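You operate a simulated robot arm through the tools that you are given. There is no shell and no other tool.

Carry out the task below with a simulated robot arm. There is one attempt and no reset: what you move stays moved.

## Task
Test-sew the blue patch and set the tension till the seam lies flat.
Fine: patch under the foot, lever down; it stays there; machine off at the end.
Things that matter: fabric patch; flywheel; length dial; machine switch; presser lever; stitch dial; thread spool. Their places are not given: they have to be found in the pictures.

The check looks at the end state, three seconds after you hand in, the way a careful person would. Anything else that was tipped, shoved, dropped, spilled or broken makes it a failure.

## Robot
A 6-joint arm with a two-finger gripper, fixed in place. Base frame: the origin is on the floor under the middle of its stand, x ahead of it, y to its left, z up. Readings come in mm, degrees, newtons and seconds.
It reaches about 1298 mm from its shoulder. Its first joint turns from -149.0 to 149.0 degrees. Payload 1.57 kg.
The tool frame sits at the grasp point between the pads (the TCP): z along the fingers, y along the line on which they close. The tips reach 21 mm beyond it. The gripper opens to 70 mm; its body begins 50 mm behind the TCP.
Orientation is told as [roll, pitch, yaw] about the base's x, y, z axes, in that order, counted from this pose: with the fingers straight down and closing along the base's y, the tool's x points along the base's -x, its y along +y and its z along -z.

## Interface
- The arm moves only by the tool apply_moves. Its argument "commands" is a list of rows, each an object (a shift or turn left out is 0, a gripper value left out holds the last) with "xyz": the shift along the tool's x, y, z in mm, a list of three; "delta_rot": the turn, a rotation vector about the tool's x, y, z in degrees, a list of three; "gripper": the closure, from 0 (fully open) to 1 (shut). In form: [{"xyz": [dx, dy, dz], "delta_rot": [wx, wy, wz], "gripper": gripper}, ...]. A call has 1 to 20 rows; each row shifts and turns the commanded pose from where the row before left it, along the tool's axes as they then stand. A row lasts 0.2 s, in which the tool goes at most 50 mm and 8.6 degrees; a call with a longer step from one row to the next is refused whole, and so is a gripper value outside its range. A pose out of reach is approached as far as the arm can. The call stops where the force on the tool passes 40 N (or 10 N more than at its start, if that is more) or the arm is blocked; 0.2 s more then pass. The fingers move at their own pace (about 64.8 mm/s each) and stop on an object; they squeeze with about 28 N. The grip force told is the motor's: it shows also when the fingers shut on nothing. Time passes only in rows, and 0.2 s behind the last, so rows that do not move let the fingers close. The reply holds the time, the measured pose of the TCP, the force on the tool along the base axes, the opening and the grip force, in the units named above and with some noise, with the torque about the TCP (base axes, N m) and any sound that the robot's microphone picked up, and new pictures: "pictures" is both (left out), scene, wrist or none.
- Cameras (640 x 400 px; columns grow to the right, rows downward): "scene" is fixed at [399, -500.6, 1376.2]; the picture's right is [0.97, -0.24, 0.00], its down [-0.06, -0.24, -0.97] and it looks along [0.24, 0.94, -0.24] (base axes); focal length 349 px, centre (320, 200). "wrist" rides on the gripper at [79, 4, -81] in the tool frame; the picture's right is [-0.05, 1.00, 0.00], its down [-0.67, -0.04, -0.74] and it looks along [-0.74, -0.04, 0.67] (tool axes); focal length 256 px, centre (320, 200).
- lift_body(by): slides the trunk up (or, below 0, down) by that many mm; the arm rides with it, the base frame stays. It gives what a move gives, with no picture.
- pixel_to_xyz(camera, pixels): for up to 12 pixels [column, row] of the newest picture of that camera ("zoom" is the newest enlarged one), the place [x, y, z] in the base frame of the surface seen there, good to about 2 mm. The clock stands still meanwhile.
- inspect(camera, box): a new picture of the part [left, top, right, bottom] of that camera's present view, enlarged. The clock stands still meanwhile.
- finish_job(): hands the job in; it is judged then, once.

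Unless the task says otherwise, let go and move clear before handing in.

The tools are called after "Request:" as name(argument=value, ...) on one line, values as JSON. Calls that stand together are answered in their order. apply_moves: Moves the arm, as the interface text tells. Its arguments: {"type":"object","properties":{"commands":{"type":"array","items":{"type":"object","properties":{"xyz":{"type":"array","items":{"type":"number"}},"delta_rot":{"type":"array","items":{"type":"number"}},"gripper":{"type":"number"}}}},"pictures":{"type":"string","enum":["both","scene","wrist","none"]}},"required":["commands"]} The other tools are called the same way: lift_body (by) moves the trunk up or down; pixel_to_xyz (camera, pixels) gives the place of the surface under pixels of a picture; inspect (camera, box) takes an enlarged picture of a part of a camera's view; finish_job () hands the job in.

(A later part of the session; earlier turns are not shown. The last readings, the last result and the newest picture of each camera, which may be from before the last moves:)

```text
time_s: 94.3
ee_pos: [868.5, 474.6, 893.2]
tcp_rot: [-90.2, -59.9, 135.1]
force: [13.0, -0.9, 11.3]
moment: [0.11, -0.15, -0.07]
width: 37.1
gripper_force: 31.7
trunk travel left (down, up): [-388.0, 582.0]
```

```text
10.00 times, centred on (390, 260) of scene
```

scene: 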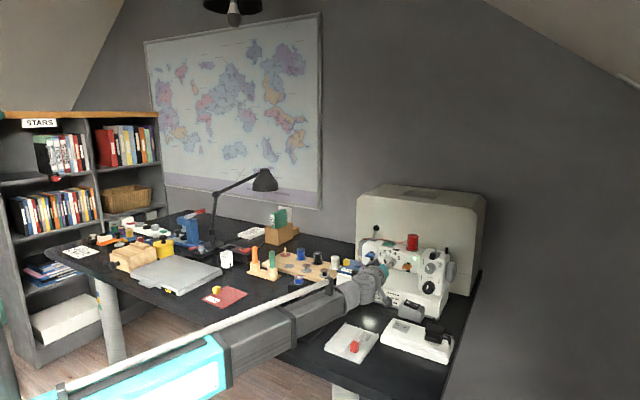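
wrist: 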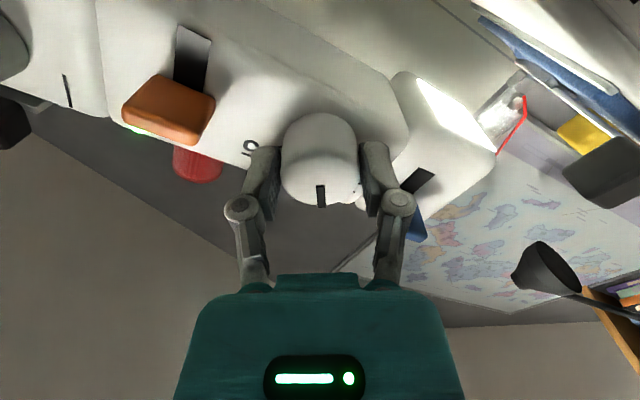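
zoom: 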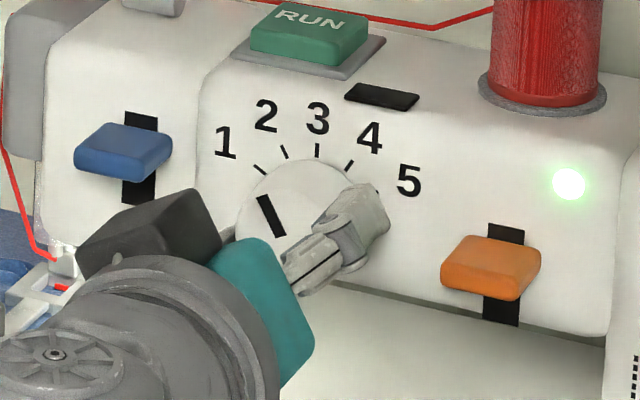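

The pointer now leans left toward 2. I'll release and back off a few cm, then check the dial.

Request:
apply_moves(commands=[{"gripper": 0.5}, {"gripper": 0.28}, {"gripper": 0.28}, {"gripper": 0.28}], pictures="none")

Request:
apply_moves(commands=[{"xyz": [0, 0, -20]}, {"xyz": [0, 0, -40]}, {"xyz": [0, 0, -40]}, {}], pictures="both")

Request:
inspect(camera="scene", box=[360, 240, 420, 280])

Request:
inspect(camera="wrist", box=[220, 20, 460, 170])

```text
time_s: 95.3
ee_pos: [866.5, 475.4, 893.2]
tcp_rot: [-90.1, -60.0, 135.3]
force: [-0.1, 0.2, 0.4]
moment: [-0.01, 0.01, 0.0]
width: 50.2
gripper_force: 0.0
trunk travel left (down, up): [-388.0, 582.0]
```

```text
time_s: 96.3
ee_pos: [796.8, 404.2, 892.9]
tcp_rot: [-90.3, -59.9, 135.2]
force: [-0.7, 0.1, -0.6]
moment: [0.0, 0.03, -0.03]
width: 50.8
gripper_force: 0.0
trunk travel left (down, up): [-388.0, 582.0]
```

scene: 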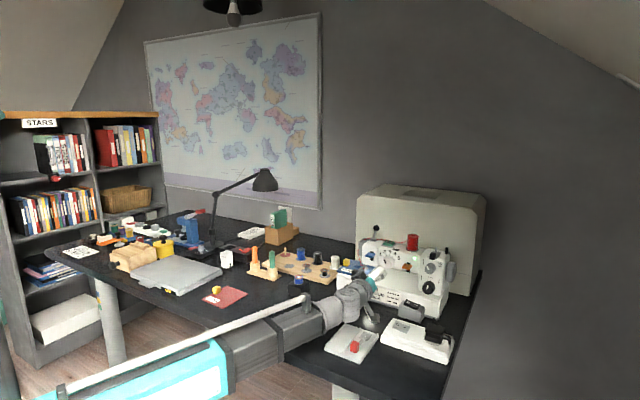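
wrist: 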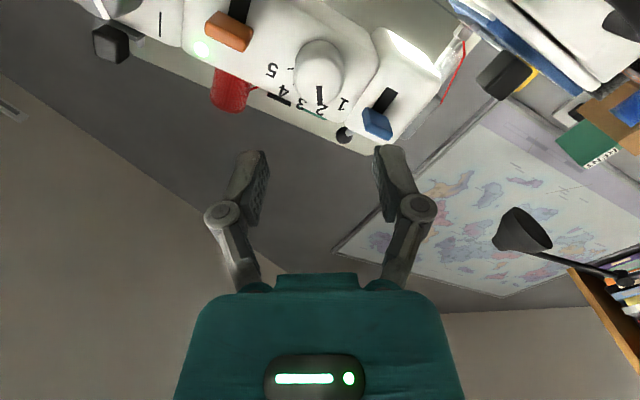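

```text
10.00 times, centred on (390, 260) of scene
```

zoom: 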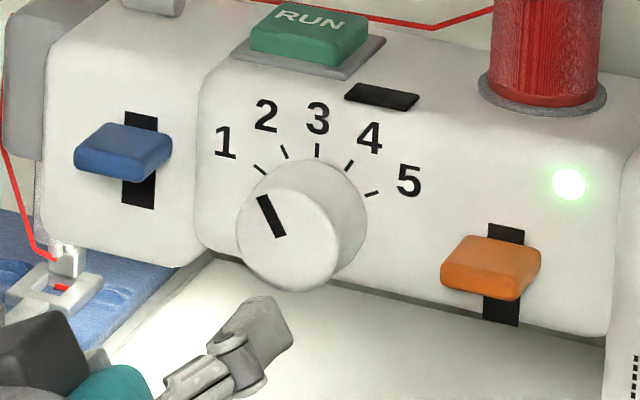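

```text
2.67 times, centred on (340, 95) of wrist
```

zoom: 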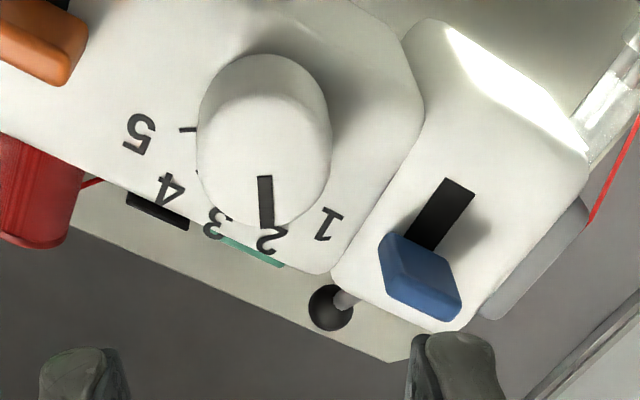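

The pointer is right at 2. Now I'll raise, unroll and straighten the tool, and go back to RUN.

Request:
lift_body(by=354)

Request:
apply_moves(commands=[{"delta_rot": [0, 0, 7.5], "gripper": 1}, {"delta_rot": [0, 0, 7.5]}, {"delta_rot": [0, 0, 7.5]}, {"delta_rot": [0, 0, 7.5]}, {"delta_rot": [0, 8.18, 0]}, {"delta_rot": [0, 8.18, 0]}, {"delta_rot": [0, 8.18, 0]}, {"delta_rot": [0, 8.18, 0]}, {"delta_rot": [0, 8.18, 0]}, {"delta_rot": [0, 8.18, 0]}, {"delta_rot": [0, 8.18, 0]}, {"delta_rot": [0, 8.18, 0]}, {"delta_rot": [0, 8.18, 0]}, {"delta_rot": [0, 8.18, 0]}, {"delta_rot": [0, 8.2, 0]}, {}], pictures="none")

```text
time_s: 99.8
ee_pos: [797.3, 405.0, 1247.6]
tcp_rot: [-90.3, -59.9, 135.3]
force: [0.1, 0.2, 0.5]
moment: [0.01, -0.02, -0.03]
width: 50.3
gripper_force: 0.0
trunk travel left (down, up): [-742.0, 228.0]
```

```text
time_s: 103.2
ee_pos: [797.0, 403.7, 1060.3]
tcp_rot: [-0.1, -0.1, 45.0]
force: [0.3, -0.1, 0.0]
moment: [0.02, -0.01, -0.01]
width: 0.0
gripper_force: 28.2
out of reach, approached as far as the arm can: row 5, 6, 7, 8, 9, 10, 11, 12, 13, 14
trunk travel left (down, up): [-742.0, 228.0]
```

Back to vertical at (797,404,1060). Moving above RUN and lowering toward it.

Request:
apply_moves(commands=[{"xyz": [-40.4, 4.9, 0]}, {"xyz": [-40.4, 4.9, 0]}, {"xyz": [-40.4, 4.9, 0]}, {"xyz": [-40.4, 4.9, 0]}, {}], pictures="none")

Request:
lift_body(by=-92)

Request:
lift_body(by=-2)

Request:
lift_body(by=-2)

```text
time_s: 104.4
ee_pos: [900.3, 534.0, 1060.4]
tcp_rot: [-0.1, -0.1, 45.0]
force: [0.0, 0.6, 0.6]
moment: [0.0, 0.03, -0.02]
width: 0.0
gripper_force: 28.1
out of reach, approached as far as the arm can: row 4
trunk travel left (down, up): [-742.0, 228.0]
```

```text
time_s: 105.7
ee_pos: [899.5, 534.2, 968.8]
tcp_rot: [-0.1, 0.0, 45.1]
force: [0.2, -0.2, -0.3]
moment: [0.01, 0.01, 0.04]
width: 0.0
gripper_force: 27.6
trunk travel left (down, up): [-650.0, 320.0]
```

```text
time_s: 106.2
ee_pos: [898.2, 533.3, 966.9]
tcp_rot: [-0.1, 0.0, 45.0]
force: [-0.2, 0.3, 1.2]
moment: [0.03, -0.01, -0.02]
width: 0.0
gripper_force: 28.8
trunk travel left (down, up): [-648.0, 322.0]
```

```text
time_s: 106.7
ee_pos: [899.1, 533.4, 964.8]
tcp_rot: [-0.1, -0.2, 45.0]
force: [0.8, 0.2, 1.1]
moment: [0.01, 0.02, -0.02]
width: 5.4
gripper_force: 28.4
trunk travel left (down, up): [-646.0, 324.0]
heard: click
```

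A second click. I'll lift off and inspect the new seam.

Request:
lift_body(by=100)

Request:
apply_moves(commands=[{}, {}, {}], pictures="scene")

Request:
inspect(camera="scene", box=[340, 253, 388, 283])

Request:
inspect(camera="scene", box=[350, 255, 380, 275])

```text
time_s: 108.0
ee_pos: [900.4, 534.2, 1064.5]
tcp_rot: [-0.1, -0.1, 45.1]
force: [0.4, -0.6, -0.7]
moment: [-0.01, 0.0, 0.0]
width: 0.0
gripper_force: 28.6
trunk travel left (down, up): [-746.0, 224.0]
```

```text
time_s: 108.8
ee_pos: [899.4, 533.7, 1063.8]
tcp_rot: [-0.1, -0.1, 45.0]
force: [-0.3, -0.1, -0.2]
moment: [-0.02, 0.01, -0.03]
width: 0.0
gripper_force: 29.0
trunk travel left (down, up): [-746.0, 224.0]
```

scene: 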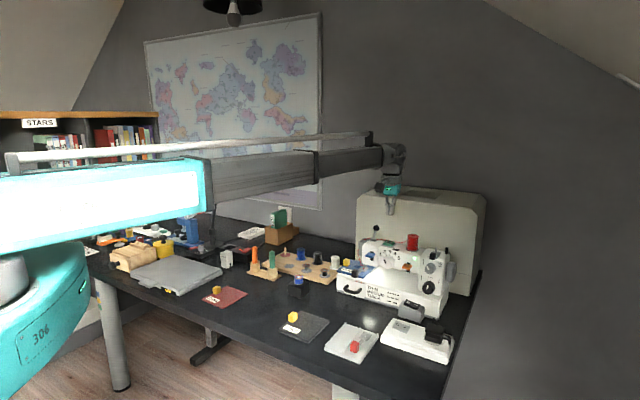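

```text
13.33 times, centred on (364, 268) of scene
```

zoom: 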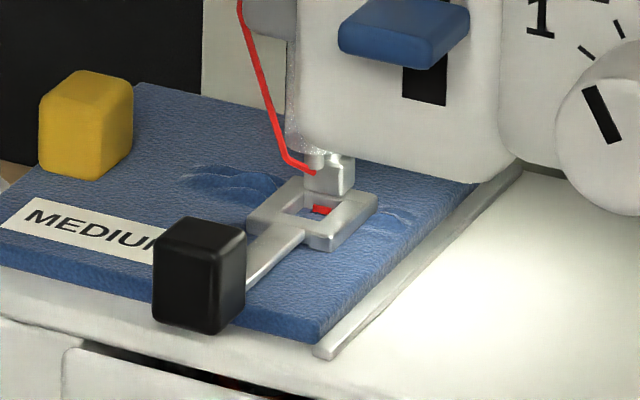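

```text
16.00 times, centred on (365, 265) of scene
```

zoom: 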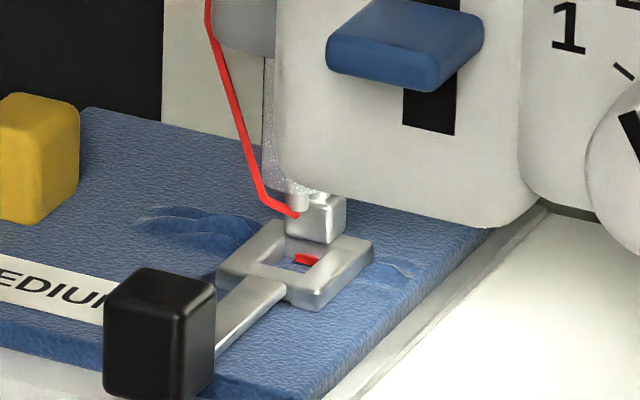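

The patch and ripples look unchanged since the first run. I'll wait a couple of seconds and check again in case the run takes time.

Request:
apply_moves(commands=[{}, {}, {}, {}, {}, {}, {}, {}, {}, {}, {}, {}, {}, {}, {}], pictures="wrist")

Request:
inspect(camera="scene", box=[340, 253, 388, 283])

Request:
inspect(camera="scene", box=[360, 225, 460, 295])

```text
time_s: 112.0
ee_pos: [898.9, 533.2, 1063.6]
tcp_rot: [0.0, -0.2, 45.0]
force: [1.1, -0.5, 0.4]
moment: [-0.02, 0.0, 0.0]
width: 0.0
gripper_force: 29.0
trunk travel left (down, up): [-746.0, 224.0]
```

wrist: 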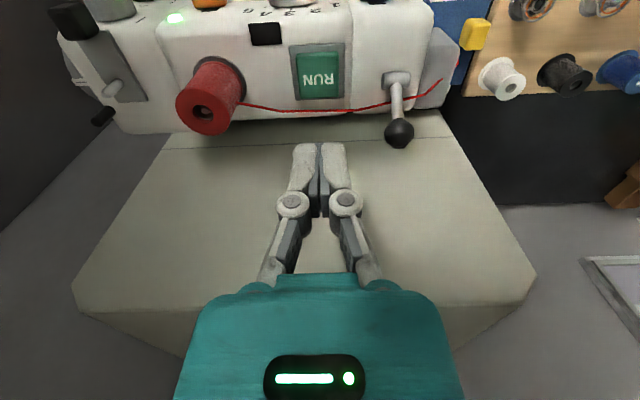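

```text
13.33 times, centred on (364, 268) of scene
```

zoom: 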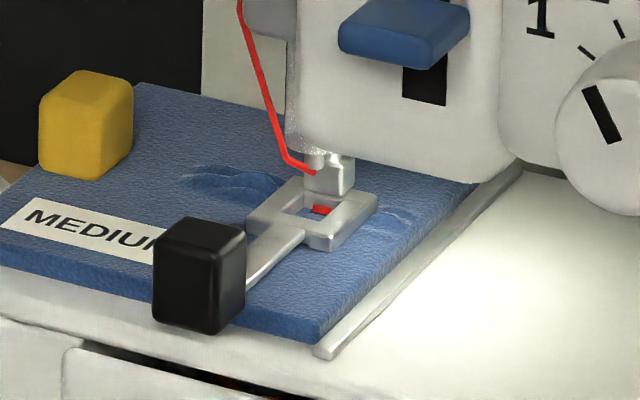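

```text
5.71 times, centred on (410, 260) of scene
```

zoom: 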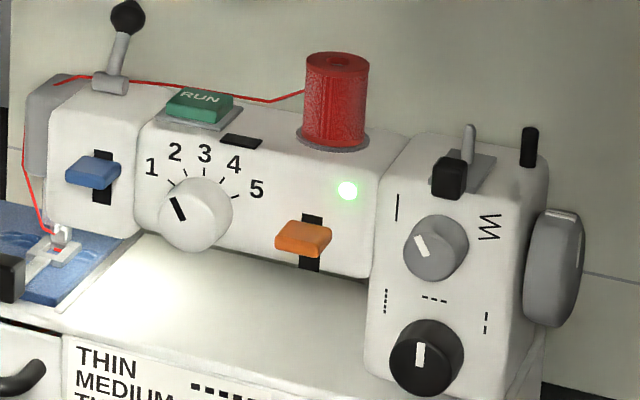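

No change from that brief press; the first time I held the button about a second. I'll press again, a bit deeper, and hold it about one second.

Request:
lift_body(by=-95)

Request:
lift_body(by=-4)

Request:
lift_body(by=-2)

Request:
apply_moves(commands=[{}, {}], pictures="scene")

Request:
inspect(camera="scene", box=[340, 253, 388, 283])

```text
time_s: 113.3
ee_pos: [899.0, 532.8, 969.7]
tcp_rot: [-0.1, -0.1, 45.0]
force: [-0.2, -0.5, 0.4]
moment: [0.04, -0.03, -0.02]
width: 0.1
gripper_force: 28.8
trunk travel left (down, up): [-651.0, 319.0]
```

```text
time_s: 113.8
ee_pos: [898.2, 534.2, 965.1]
tcp_rot: [-0.1, -0.1, 45.0]
force: [0.8, 0.6, 0.0]
moment: [-0.01, 0.0, -0.01]
width: 6.0
gripper_force: 28.5
trunk travel left (down, up): [-647.0, 323.0]
```

```text
time_s: 114.4
ee_pos: [898.6, 533.4, 964.5]
tcp_rot: [-0.2, -0.3, 45.0]
force: [1.1, -0.8, 1.5]
moment: [0.0, -0.03, 0.06]
width: 6.0
gripper_force: 28.7
trunk travel left (down, up): [-645.0, 325.0]
heard: click
```

```text
time_s: 115.0
ee_pos: [900.8, 534.1, 963.2]
tcp_rot: [-0.2, -0.1, 45.1]
force: [0.3, 0.0, 1.7]
moment: [-0.01, -0.03, 0.03]
width: 5.6
gripper_force: 28.7
trunk travel left (down, up): [-645.0, 325.0]
```

scene: 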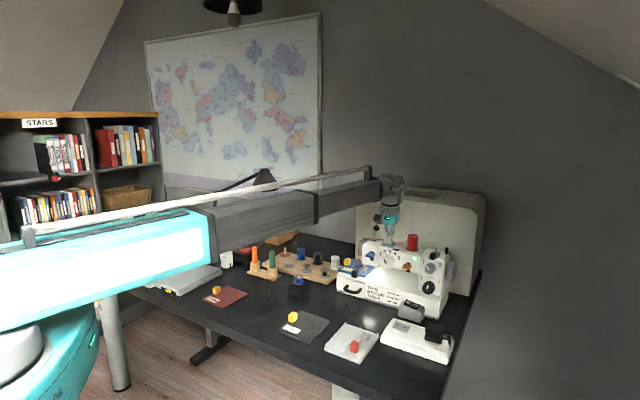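

```text
13.33 times, centred on (364, 268) of scene
```

zoom: 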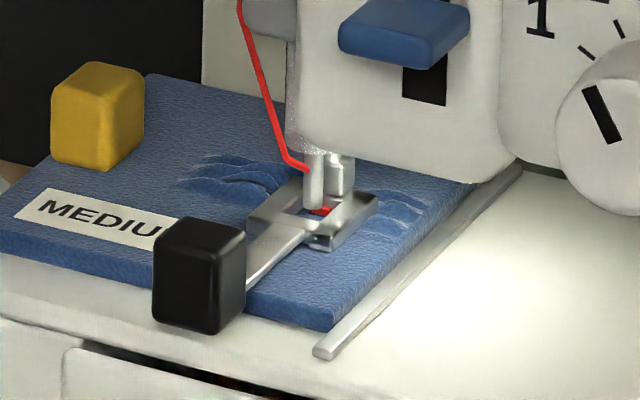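

Now it is sewing: the needle moves and the patch feeds back. I'll lift off and see the finished seam.

Request:
lift_body(by=100)

Request:
apply_moves(commands=[{}, {}, {}, {}], pictures="none")

Request:
inspect(camera="scene", box=[340, 253, 388, 283])

Request:
pixel_to_xyz(camera="zoom", pixels=[[330, 330], [332, 315], [290, 215], [320, 210], [245, 165], [400, 210], [100, 80]])

```text
time_s: 116.3
ee_pos: [898.7, 533.7, 1063.7]
tcp_rot: [-0.1, -0.2, 45.1]
force: [0.3, -0.3, -0.8]
moment: [-0.01, 0.04, 0.01]
width: 0.1
gripper_force: 28.7
trunk travel left (down, up): [-745.0, 225.0]
```

```text
time_s: 117.3
ee_pos: [899.3, 533.8, 1062.7]
tcp_rot: [-0.1, -0.1, 45.0]
force: [-0.5, 0.3, 0.8]
moment: [0.0, -0.01, 0.02]
width: 0.2
gripper_force: 28.8
trunk travel left (down, up): [-745.0, 225.0]
```

```text
13.33 times, centred on (364, 268) of scene
```

zoom: 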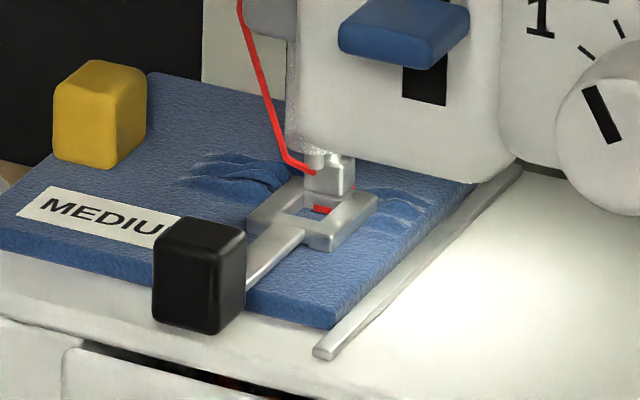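

```text
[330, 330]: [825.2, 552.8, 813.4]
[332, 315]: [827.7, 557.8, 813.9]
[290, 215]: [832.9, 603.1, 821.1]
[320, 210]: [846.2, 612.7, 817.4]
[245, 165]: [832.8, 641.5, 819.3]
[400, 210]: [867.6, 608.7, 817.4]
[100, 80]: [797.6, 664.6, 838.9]
```

The patch fed on by another step; the ripples need a closer look from the left side. I'll turn to yaw -45 and move the camera to the machine's left.

Request:
apply_moves(commands=[{"delta_rot": [0, 0, 8.18]}, {"delta_rot": [0, 0, 8.18]}, {"delta_rot": [0, 0, 8.18]}, {"delta_rot": [0, 0, 8.18]}, {"delta_rot": [0, 0, 8.18]}, {"delta_rot": [0, 0, 8.18]}, {"delta_rot": [0, 0, 8.18]}, {"delta_rot": [0, 0, 8.18]}, {"delta_rot": [0, 0, 8.18]}, {"delta_rot": [0, 0, 8.18]}, {"delta_rot": [0, 0, 8.2]}, {"xyz": [42.8, 3.3, 0]}, {"xyz": [42.8, 3.3, 0]}, {"xyz": [42.8, 3.3, 0]}, {"xyz": [42.8, 3.3, 0], "gripper": 0}, {"xyz": [42.8, 3.3, 0]}, {}], pictures="none")

Request:
lift_body(by=-120)

Request:
apply_moves(commands=[{}], pictures="wrist")

Request:
inspect(camera="wrist", box=[260, 120, 390, 270])

```text
time_s: 120.9
ee_pos: [759.9, 698.4, 1063.9]
tcp_rot: [0.1, -0.1, -45.0]
force: [-0.3, -0.8, -0.2]
moment: [0.01, 0.01, 0.01]
width: 69.5
gripper_force: 0.0
trunk travel left (down, up): [-745.0, 225.0]
```

```text
time_s: 122.4
ee_pos: [760.7, 698.8, 944.0]
tcp_rot: [0.0, -0.1, -44.9]
force: [0.5, -0.6, -0.4]
moment: [0.02, 0.0, 0.02]
width: 70.2
gripper_force: 0.1
trunk travel left (down, up): [-625.0, 345.0]
```

```text
time_s: 122.8
ee_pos: [761.5, 698.3, 943.7]
tcp_rot: [0.2, -0.2, -45.0]
force: [0.3, -0.3, 0.3]
moment: [0.01, 0.02, -0.01]
width: 70.3
gripper_force: 0.1
trunk travel left (down, up): [-625.0, 345.0]
```

wrist: 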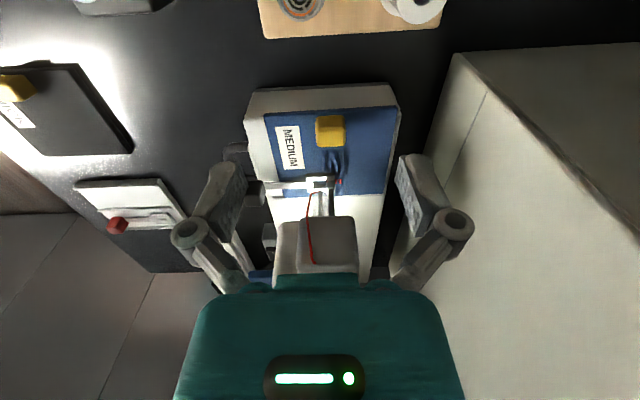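

```text
2.67 times, centred on (325, 195) of wrist
```

zoom: 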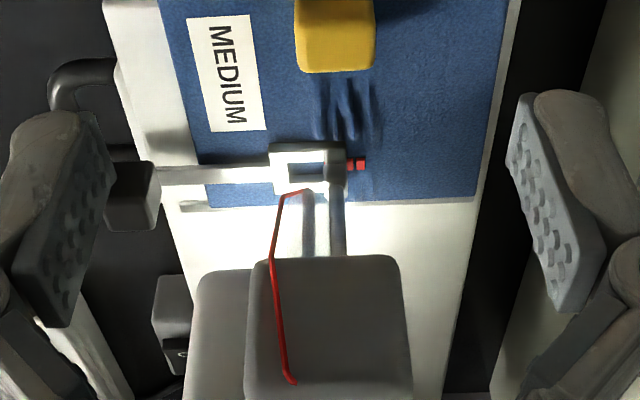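

The seam (red stitches at zoom (355,163)) and ripples beside it are visible. Zooming in.

Request:
inspect(camera="wrist", box=[318, 148, 358, 198])

Request:
inspect(camera="wrist", box=[300, 140, 380, 190])

```text
8.00 times, centred on (338, 173) of wrist
```

zoom: 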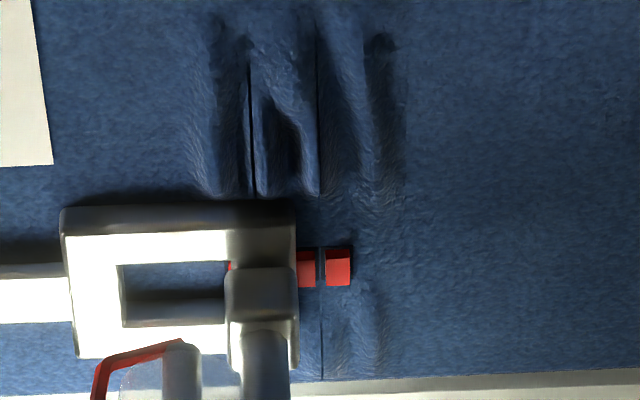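

```text
8.00 times, centred on (340, 165) of wrist
```

zoom: 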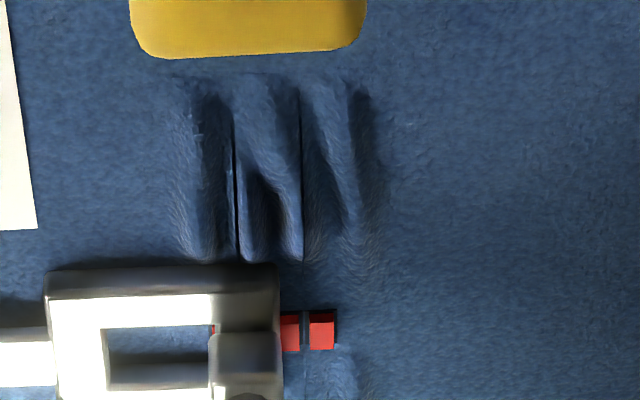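

Three ridges run across the seam; the one nearest the needle belongs to the second run. I'll zoom the scene camera on them to compare heights between the two runs.

Request:
inspect(camera="scene", box=[350, 260, 366, 270])

Request:
pixel_to_xyz(camera="zoom", pixels=[[100, 130], [130, 130], [160, 130], [190, 130], [220, 150], [250, 160], [60, 150], [200, 100], [230, 120], [260, 140], [160, 160], [120, 170]])

Request:
inspect(camera="scene", box=[348, 258, 372, 273])

```text
16.00 times, centred on (358, 265) of scene
```

zoom: 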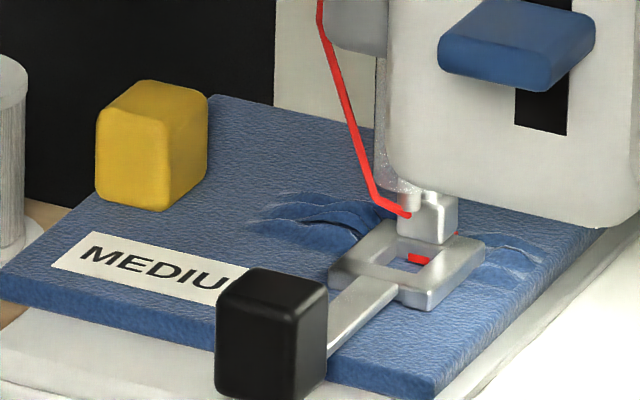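

```text
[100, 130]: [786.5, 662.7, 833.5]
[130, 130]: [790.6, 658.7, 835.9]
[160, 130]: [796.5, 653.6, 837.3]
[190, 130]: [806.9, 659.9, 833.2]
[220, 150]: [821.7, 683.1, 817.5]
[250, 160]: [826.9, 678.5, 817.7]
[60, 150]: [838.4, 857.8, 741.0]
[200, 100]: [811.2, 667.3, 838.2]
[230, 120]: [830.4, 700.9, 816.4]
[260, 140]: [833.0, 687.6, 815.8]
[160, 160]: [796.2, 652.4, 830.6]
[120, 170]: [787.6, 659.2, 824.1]
```

```text
16.00 times, centred on (360, 266) of scene
```

zoom: 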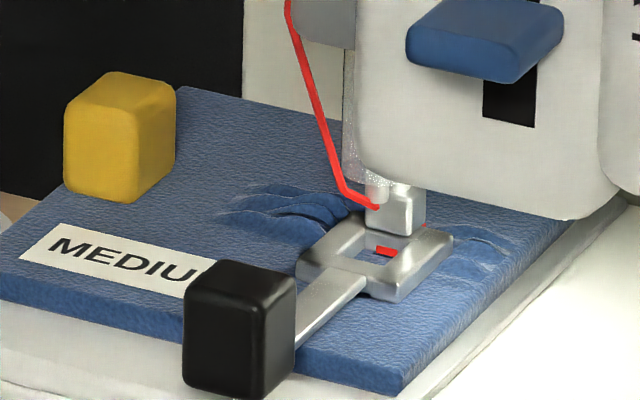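

I'll measure ridge heights from the wrist view: crest points of the nearest (run 2) ridge vs. the farther (run 1) ridges.

Request:
inspect(camera="wrist", box=[318, 148, 358, 173])

Request:
pixel_to_xyz(camera="zoom", pixels=[[60, 200], [150, 200], [190, 200], [215, 200], [240, 200], [270, 200], [300, 200], [330, 200], [360, 200], [400, 200], [450, 200], [520, 200]])

Request:
pixel_to_xyz(camera="zoom", pixels=[[100, 250], [150, 250], [190, 250], [215, 250], [240, 250], [270, 250], [300, 250], [330, 250], [360, 250], [400, 250], [450, 250], [520, 250]])

```text
16.00 times, centred on (338, 160) of wrist
```

zoom: 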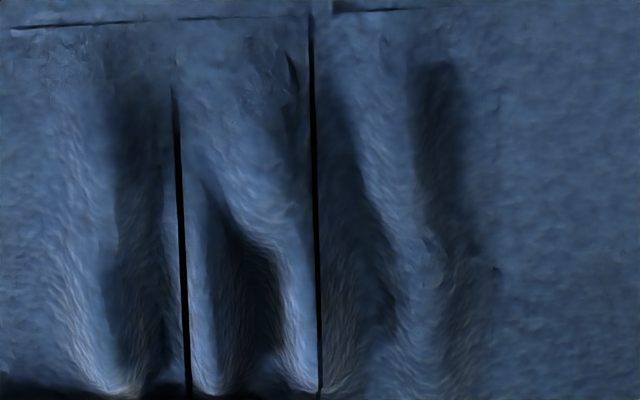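

```text
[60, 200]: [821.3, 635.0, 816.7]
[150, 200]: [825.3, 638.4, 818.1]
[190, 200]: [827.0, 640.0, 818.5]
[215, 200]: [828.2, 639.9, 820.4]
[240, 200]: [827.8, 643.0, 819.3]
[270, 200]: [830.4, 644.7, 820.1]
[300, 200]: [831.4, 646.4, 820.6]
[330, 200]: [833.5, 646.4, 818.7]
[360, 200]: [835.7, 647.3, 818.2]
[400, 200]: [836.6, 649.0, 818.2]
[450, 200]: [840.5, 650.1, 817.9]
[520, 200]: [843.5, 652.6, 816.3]
```

```text
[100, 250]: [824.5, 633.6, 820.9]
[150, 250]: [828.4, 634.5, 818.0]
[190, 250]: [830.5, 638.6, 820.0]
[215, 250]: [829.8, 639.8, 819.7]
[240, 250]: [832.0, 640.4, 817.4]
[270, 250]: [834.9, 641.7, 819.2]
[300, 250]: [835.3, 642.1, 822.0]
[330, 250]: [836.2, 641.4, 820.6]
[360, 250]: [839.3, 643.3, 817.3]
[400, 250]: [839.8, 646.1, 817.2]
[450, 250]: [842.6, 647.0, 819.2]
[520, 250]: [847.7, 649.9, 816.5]
```

The crests look higher in the newer part (z≈821–822) than in the older part (≈819–820). I'll sample more points to be sure, along crests near the seam.

Request:
pixel_to_xyz(camera="zoom", pixels=[[60, 320], [75, 320], [90, 320], [105, 320], [120, 320], [135, 320], [150, 320], [165, 320], [195, 320], [210, 320], [225, 320], [240, 320]])

Request:
pixel_to_xyz(camera="zoom", pixels=[[255, 320], [270, 320], [285, 320], [300, 320], [325, 320], [340, 320], [355, 320], [370, 320], [385, 320], [400, 320], [415, 320], [430, 320]])

Request:
pixel_to_xyz(camera="zoom", pixels=[[445, 320], [460, 320], [475, 320], [490, 320], [510, 320], [530, 320], [550, 320], [580, 320], [620, 320], [20, 320], [40, 320], [300, 370]])

```text
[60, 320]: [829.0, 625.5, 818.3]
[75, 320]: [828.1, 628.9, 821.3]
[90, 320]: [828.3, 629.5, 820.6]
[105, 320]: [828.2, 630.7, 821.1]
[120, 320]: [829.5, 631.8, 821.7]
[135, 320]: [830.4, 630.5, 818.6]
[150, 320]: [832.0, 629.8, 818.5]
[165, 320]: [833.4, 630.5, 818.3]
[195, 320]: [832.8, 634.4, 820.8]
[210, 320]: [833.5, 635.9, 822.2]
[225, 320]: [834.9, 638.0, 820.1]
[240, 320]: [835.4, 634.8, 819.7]
```

```text
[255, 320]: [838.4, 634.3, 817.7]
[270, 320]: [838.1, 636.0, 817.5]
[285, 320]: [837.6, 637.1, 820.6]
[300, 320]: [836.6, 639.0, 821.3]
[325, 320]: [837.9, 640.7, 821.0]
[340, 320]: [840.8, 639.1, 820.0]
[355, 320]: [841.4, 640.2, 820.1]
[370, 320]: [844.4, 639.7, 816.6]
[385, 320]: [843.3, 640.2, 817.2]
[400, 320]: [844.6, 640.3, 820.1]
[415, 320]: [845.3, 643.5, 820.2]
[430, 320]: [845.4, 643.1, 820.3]
```

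```text
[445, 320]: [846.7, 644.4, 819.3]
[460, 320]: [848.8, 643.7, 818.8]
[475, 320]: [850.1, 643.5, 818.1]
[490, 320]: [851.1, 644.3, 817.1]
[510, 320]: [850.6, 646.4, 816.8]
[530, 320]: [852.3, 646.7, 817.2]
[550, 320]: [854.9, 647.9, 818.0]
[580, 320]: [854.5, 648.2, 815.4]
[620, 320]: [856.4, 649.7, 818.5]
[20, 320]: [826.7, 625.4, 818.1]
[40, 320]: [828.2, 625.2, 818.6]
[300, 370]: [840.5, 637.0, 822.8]
```

I'll also measure how far the patch has fed, from its corners.

Request:
pixel_to_xyz(camera="wrist", pixels=[[266, 115], [398, 109], [386, 192], [283, 195], [268, 130], [396, 125], [330, 112], [330, 140], [322, 135]])

Request:
inspect(camera="wrist", box=[240, 80, 420, 205])

```text
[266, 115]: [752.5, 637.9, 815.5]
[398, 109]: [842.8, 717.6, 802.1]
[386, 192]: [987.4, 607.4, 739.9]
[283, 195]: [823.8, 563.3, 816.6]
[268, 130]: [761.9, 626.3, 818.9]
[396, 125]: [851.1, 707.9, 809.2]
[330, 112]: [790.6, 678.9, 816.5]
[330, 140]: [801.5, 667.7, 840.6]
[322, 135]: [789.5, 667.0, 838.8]
```

```text
3.20 times, centred on (330, 142) of wrist
```

zoom: 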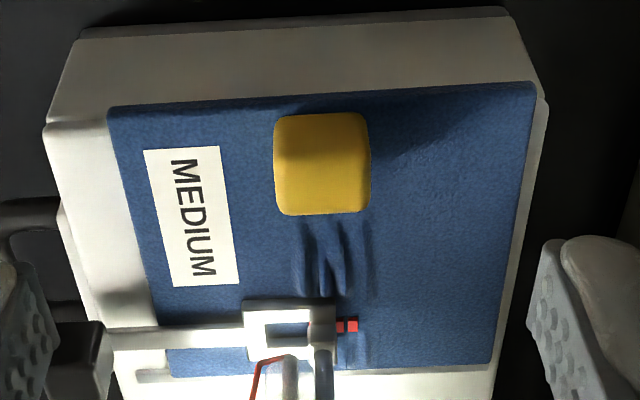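

The patch has fed about 19 mm in total, and the ripples are no smaller (rather higher) at 2 than at 3, so the right setting is probably higher. I'll go back to the dial and try 4: first rise, return in front of the machine and tilt to horizontal.

Request:
lift_body(by=120)

Request:
apply_moves(commands=[{"xyz": [-33, -24.6, 0], "gripper": 0.28}, {"xyz": [-33, -24.6, 0]}, {"xyz": [-33, -24.6, 0]}, {"xyz": [-33, -24.6, 0]}, {"xyz": [-33, -24.6, 0]}, {"xyz": [-33, -24.6, 0]}, {"xyz": [-33, -24.6, 0]}, {"delta_rot": [0, 0, -8.18]}, {"delta_rot": [0, 0, -8.18]}, {"delta_rot": [0, 0, -8.18]}, {"delta_rot": [0, 0, -8.18]}, {"delta_rot": [0, 0, -8.18]}, {"delta_rot": [0, 0, -8.18]}, {"delta_rot": [0, 0, -8.18]}, {"delta_rot": [0, 0, -8.18]}, {"delta_rot": [0, 0, -8.18]}, {"delta_rot": [0, 0, -8.18]}, {"delta_rot": [0, 0, -8.2]}, {}], pictures="none")

Request:
apply_moves(commands=[{"delta_rot": [0, -8.18, 0]}, {"delta_rot": [0, -8.18, 0]}, {"delta_rot": [0, -8.18, 0]}, {"delta_rot": [0, -8.18, 0]}, {"delta_rot": [0, -8.18, 0]}, {"delta_rot": [0, -8.18, 0]}, {"delta_rot": [0, -8.18, 0]}, {"delta_rot": [0, -8.18, 0]}, {"delta_rot": [0, -8.18, 0]}, {"delta_rot": [0, -8.18, 0]}, {"delta_rot": [0, -8.2, 0]}, {"delta_rot": [0, 0, -7.5]}, {"delta_rot": [0, 0, -7.5]}, {"delta_rot": [0, 0, -7.5]}, {"delta_rot": [0, 0, -7.5]}, {}], pictures="none")

```text
time_s: 124.3
ee_pos: [760.2, 697.5, 1061.7]
tcp_rot: [0.1, -0.1, -45.0]
force: [0.1, 0.1, -1.0]
moment: [-0.04, -0.02, 0.0]
width: 69.9
gripper_force: 0.0
trunk travel left (down, up): [-745.0, 225.0]
```

```text
time_s: 128.3
ee_pos: [802.8, 413.1, 1062.7]
tcp_rot: [0.0, -0.1, 45.0]
force: [-0.4, 0.1, -0.9]
moment: [-0.02, 0.02, -0.01]
width: 50.4
gripper_force: 0.1
trunk travel left (down, up): [-745.0, 225.0]
```

```text
time_s: 131.7
ee_pos: [802.5, 412.3, 1249.7]
tcp_rot: [-90.3, -59.7, 135.2]
force: [0.6, 0.2, 0.0]
moment: [-0.01, -0.01, -0.01]
width: 50.5
gripper_force: 0.0
out of reach, approached as far as the arm can: row 2, 3, 4, 5, 6, 7, 8, 9, 10, 11
trunk travel left (down, up): [-745.0, 225.0]
```

Pose is as wanted (s≈276, t≈859, horizontal, rolled -30°). Lowering the trunk to the dial's height.

Request:
lift_body(by=-357)

Request:
apply_moves(commands=[{"xyz": [0, 0, 25]}, {"xyz": [0, 0, 25]}, {"xyz": [0, 0, 18]}, {}], pictures="wrist")

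Request:
inspect(camera="wrist", box=[220, 80, 420, 240])

```text
time_s: 135.2
ee_pos: [803.7, 412.7, 893.0]
tcp_rot: [-90.3, -59.9, 135.1]
force: [0.7, 0.5, -0.6]
moment: [-0.01, -0.02, -0.03]
width: 50.3
gripper_force: 0.0
trunk travel left (down, up): [-388.0, 582.0]
```

```text
time_s: 136.2
ee_pos: [848.5, 461.4, 891.6]
tcp_rot: [-90.2, -60.0, 135.1]
force: [-0.6, -0.4, 0.2]
moment: [-0.01, 0.0, 0.01]
width: 50.3
gripper_force: 0.0
trunk travel left (down, up): [-388.0, 582.0]
```

wrist: 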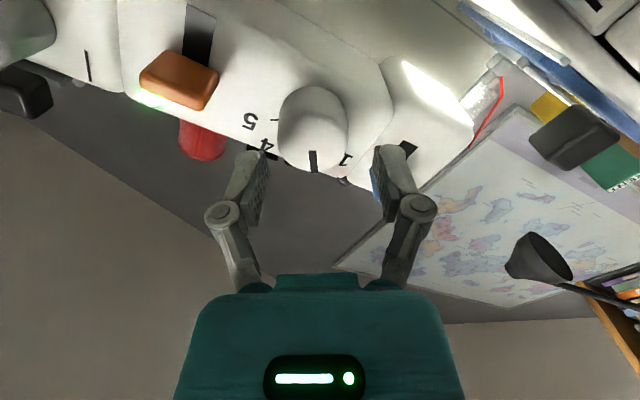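

```text
2.50 times, centred on (320, 160) of wrist
```

zoom: 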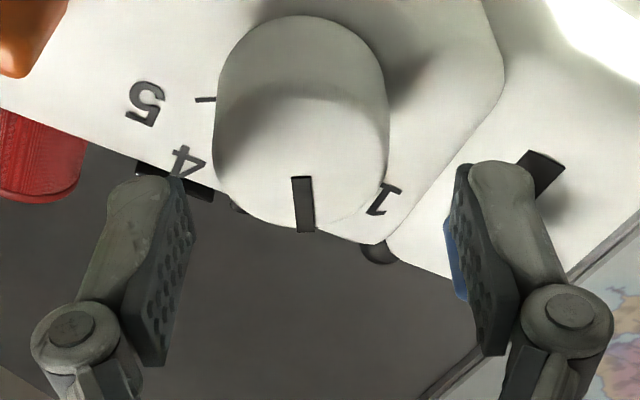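

The dial is off-centre toward the left finger here; the needed correction is about +5.5 mm along s and 2.5 mm down. I'll correct and look again.

Request:
lift_body(by=-2)

Request:
apply_moves(commands=[{"xyz": [2.75, -4.76, 0]}, {}], pictures="wrist")

Request:
inspect(camera="wrist", box=[220, 80, 420, 240])

```text
time_s: 136.7
ee_pos: [848.4, 461.5, 891.0]
tcp_rot: [-90.2, -60.0, 135.2]
force: [0.1, -0.2, 0.5]
moment: [0.04, 0.02, -0.04]
width: 50.5
gripper_force: 0.1
trunk travel left (down, up): [-386.0, 584.0]
```

```text
time_s: 137.3
ee_pos: [851.6, 456.7, 890.6]
tcp_rot: [-90.1, -59.9, 135.1]
force: [-1.1, -0.2, -0.2]
moment: [-0.01, 0.01, 0.0]
width: 50.5
gripper_force: 0.0
trunk travel left (down, up): [-386.0, 584.0]
```

wrist: 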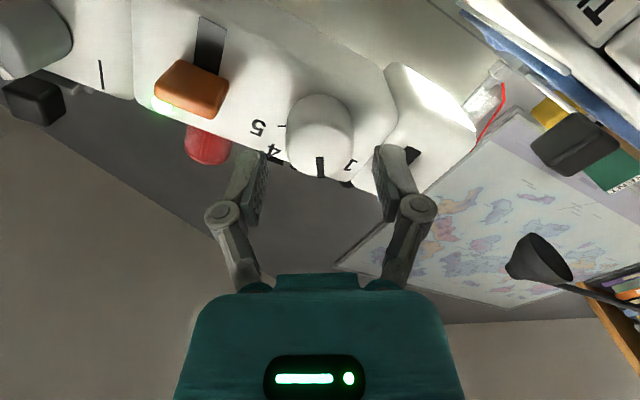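

```text
2.50 times, centred on (320, 160) of wrist
```

zoom: 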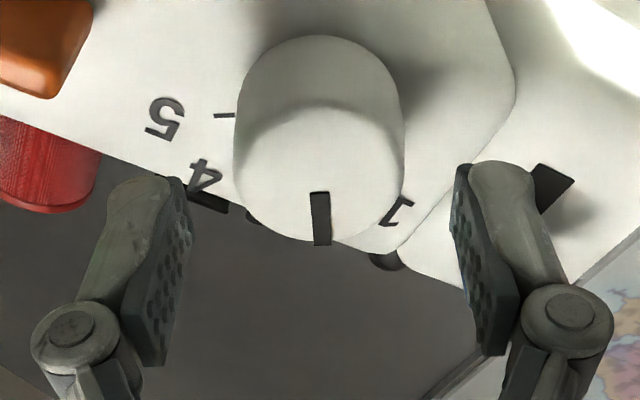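

Now centred. Advancing 25 mm, closing, and turning clockwise by 60° (2 → 4).

Request:
apply_moves(commands=[{"xyz": [0, -1, 8]}, {"xyz": [0, 0, 8]}, {"xyz": [0, 0, 8]}, {}], pictures="wrist")

Request:
inspect(camera="wrist", box=[220, 100, 420, 240])

```text
time_s: 138.3
ee_pos: [870.0, 474.0, 889.5]
tcp_rot: [-90.2, -59.9, 135.3]
force: [0.0, 0.4, -0.2]
moment: [-0.02, -0.01, -0.02]
width: 50.3
gripper_force: 0.1
trunk travel left (down, up): [-386.0, 584.0]
```

wrist: 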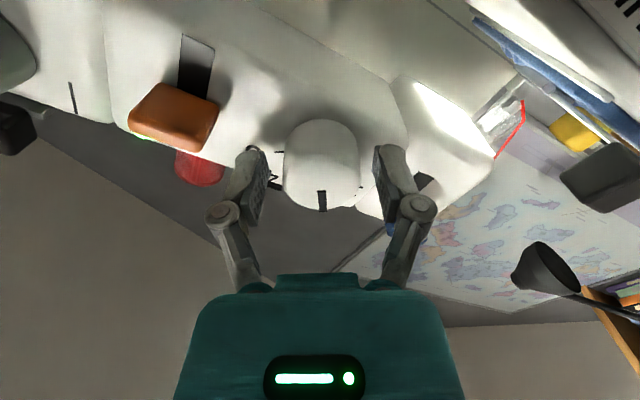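

```text
2.86 times, centred on (320, 170) of wrist
```

zoom: 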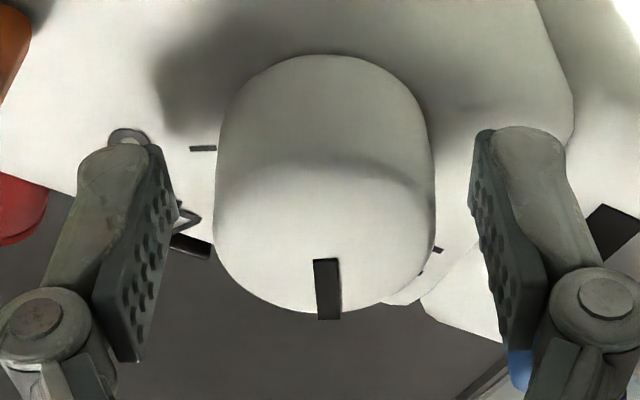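

Centred; closing and turning clockwise in 5° steps.

Request:
apply_moves(commands=[{"gripper": 0.5}, {"gripper": 0.6}, {"gripper": 0.7}, {"gripper": 0.7}, {"delta_rot": [0, 0, 5]}, {"delta_rot": [0, 0, 5]}, {"delta_rot": [0, 0, 5]}, {"delta_rot": [0, 0, 5]}, {"delta_rot": [0, 0, 5]}, {"delta_rot": [0, 0, 5]}, {"delta_rot": [0, 0, 5]}, {"delta_rot": [0, 0, 5]}, {"delta_rot": [0, 0, 5]}, {"delta_rot": [0, 0, 5]}, {"delta_rot": [0, 0, 5]}, {"delta_rot": [0, 0, 5]}, {}], pictures="wrist")

Request:
inspect(camera="scene", box=[360, 240, 420, 280])

```text
time_s: 141.9
ee_pos: [867.9, 476.2, 892.1]
tcp_rot: [90.5, -60.1, -45.0]
force: [-18.5, 20.6, 4.3]
moment: [0.0, -0.17, 0.36]
width: 37.2
gripper_force: 32.4
trunk travel left (down, up): [-386.0, 584.0]
```

wrist: 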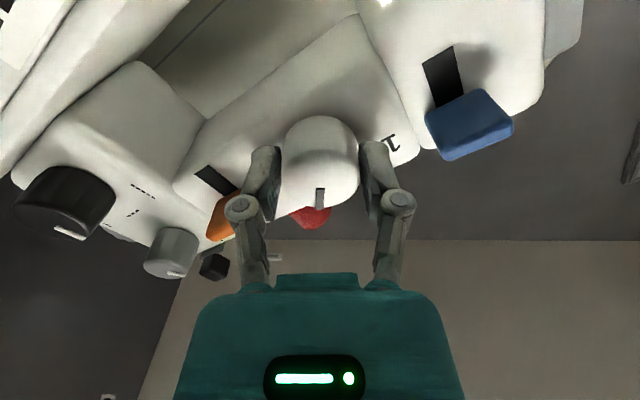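

```text
10.00 times, centred on (390, 260) of scene
```

zoom: 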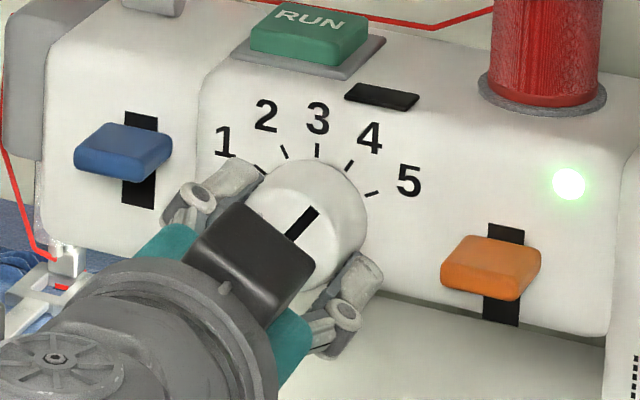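

The pointer now leans right toward 4. Releasing and backing off to check.

Request:
apply_moves(commands=[{"gripper": 0.5}, {"gripper": 0.28}, {"gripper": 0.28}, {"gripper": 0.28}, {"xyz": [0, 0, -20]}, {"xyz": [0, 0, -40]}, {"xyz": [0, 0, -40]}, {}], pictures="wrist")

Request:
inspect(camera="scene", box=[360, 240, 420, 280])

Request:
inspect(camera="wrist", box=[200, 20, 440, 170])

```text
time_s: 143.7
ee_pos: [801.4, 402.6, 892.4]
tcp_rot: [90.5, -60.0, -45.4]
force: [0.4, -0.2, 0.5]
moment: [-0.01, 0.05, 0.0]
width: 50.7
gripper_force: 0.0
trunk travel left (down, up): [-386.0, 584.0]
```

wrist: 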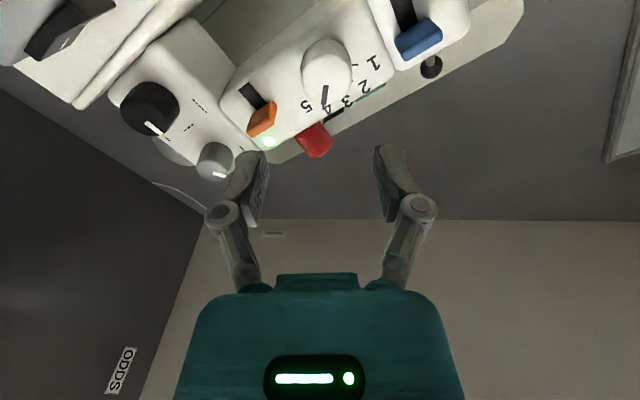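

```text
10.00 times, centred on (390, 260) of scene
```

zoom: 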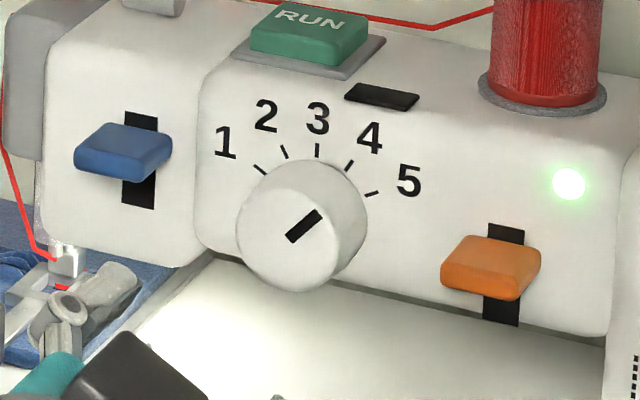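

```text
2.67 times, centred on (320, 95) of wrist
```

zoom: 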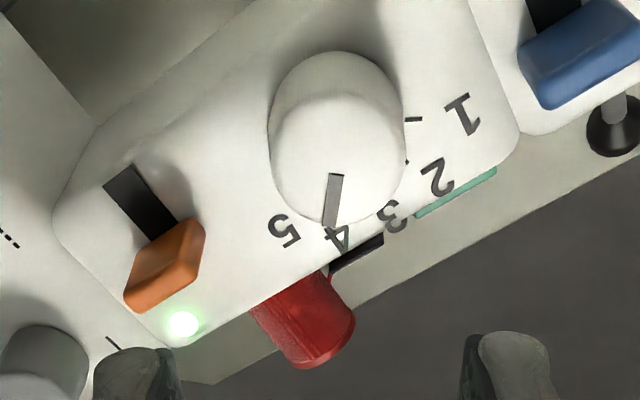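

By geometry of the tick marks the pointer sits at about +37°, i.e. a bit past 4 (≈4.25), and the dial seems continuous. I'll re-grip and turn it back about 7.5° to be right on 4.

Request:
apply_moves(commands=[{"xyz": [0, 0, 35]}, {"xyz": [0, 0, 35]}, {}], pictures="wrist")

Request:
inspect(camera="wrist", box=[220, 80, 420, 240])

```text
time_s: 144.5
ee_pos: [850.4, 452.4, 891.0]
tcp_rot: [90.6, -60.0, -45.6]
force: [-1.1, -0.2, 0.1]
moment: [0.01, -0.01, -0.01]
width: 50.1
gripper_force: 0.1
trunk travel left (down, up): [-386.0, 584.0]
```

wrist: 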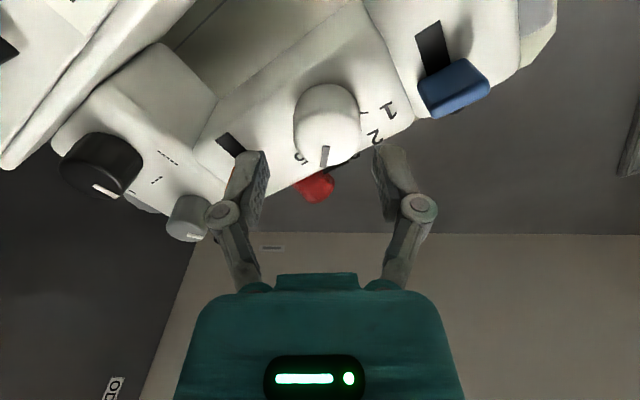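

```text
2.50 times, centred on (320, 160) of wrist
```

zoom: 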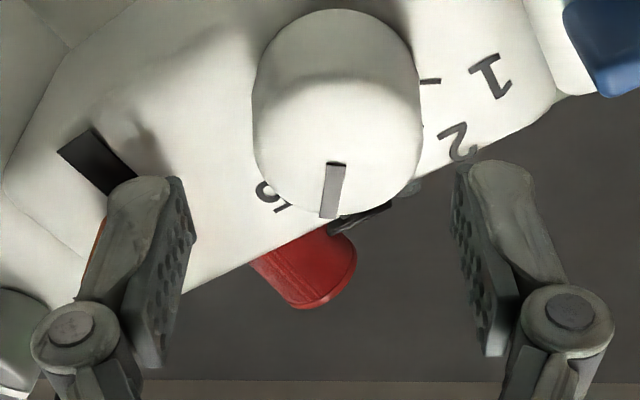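

Dial is 3.9 mm toward -s from the tool axis here. Correcting, advancing, gripping and turning back 8°.

Request:
lift_body(by=-1)

Request:
apply_moves(commands=[{"xyz": [1.95, 3.4, 0]}, {"xyz": [0, 0, 10]}, {"xyz": [0, 0, 10]}, {"xyz": [0, 0, 9]}, {}], pictures="wrist")

Request:
inspect(camera="wrist", box=[220, 100, 420, 240])

```text
time_s: 145.0
ee_pos: [851.2, 453.0, 890.8]
tcp_rot: [90.6, -60.0, -45.4]
force: [0.8, -0.4, 0.2]
moment: [0.01, -0.01, -0.01]
width: 50.4
gripper_force: 0.0
trunk travel left (down, up): [-385.0, 585.0]
```

```text
time_s: 146.2
ee_pos: [868.3, 475.9, 890.1]
tcp_rot: [90.6, -60.1, -45.5]
force: [0.1, 0.6, -0.7]
moment: [0.02, -0.03, 0.01]
width: 50.4
gripper_force: 0.0
trunk travel left (down, up): [-385.0, 585.0]
```

wrist: 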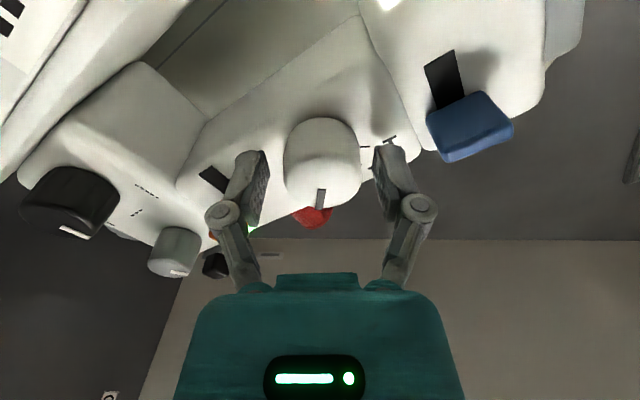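

```text
2.86 times, centred on (320, 170) of wrist
```

zoom: 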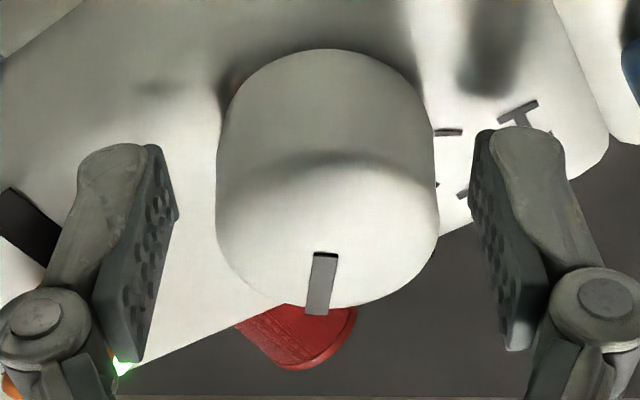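

Centred. Closing and turning back 8°.

Request:
apply_moves(commands=[{"gripper": 0.5}, {"gripper": 0.6}, {"gripper": 0.7}, {"gripper": 0.7}, {"delta_rot": [0, 0, -4]}, {"delta_rot": [0, 0, -4]}, {}], pictures="none")

Request:
apply_moves(commands=[{"gripper": 0.5}, {"gripper": 0.28}, {"gripper": 0.28}, {"gripper": 0.28}, {"xyz": [0, 0, -20]}, {"xyz": [0, 0, -40]}, {"xyz": [0, 0, -40]}, {}], pictures="wrist")

Request:
inspect(camera="scene", box=[370, 243, 410, 268])

```text
time_s: 147.8
ee_pos: [867.4, 476.0, 890.1]
tcp_rot: [90.9, -68.1, -45.9]
force: [-7.7, -5.1, -5.2]
moment: [-0.22, 0.17, 0.03]
width: 36.6
gripper_force: 32.2
trunk travel left (down, up): [-385.0, 585.0]
```

```text
time_s: 149.6
ee_pos: [798.9, 407.0, 890.5]
tcp_rot: [90.9, -68.0, -45.8]
force: [1.4, 0.2, 0.1]
moment: [0.02, 0.01, 0.0]
width: 50.5
gripper_force: 0.1
trunk travel left (down, up): [-385.0, 585.0]
```

wrist: 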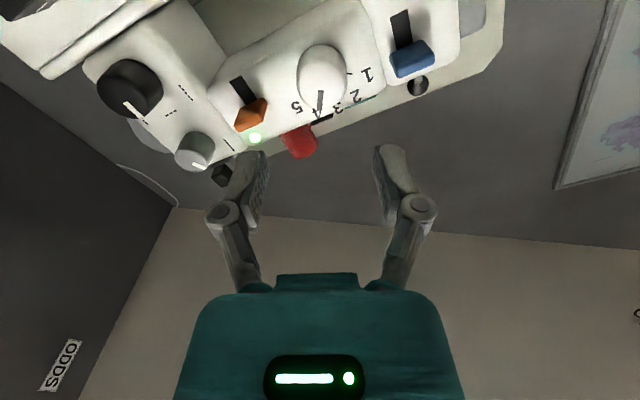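

```text
16.00 times, centred on (390, 256) of scene
```

zoom: 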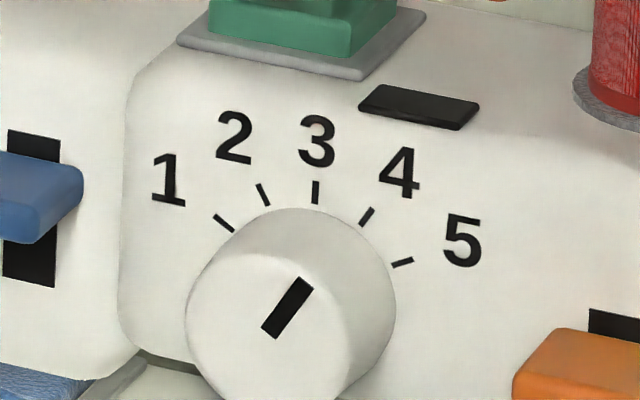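

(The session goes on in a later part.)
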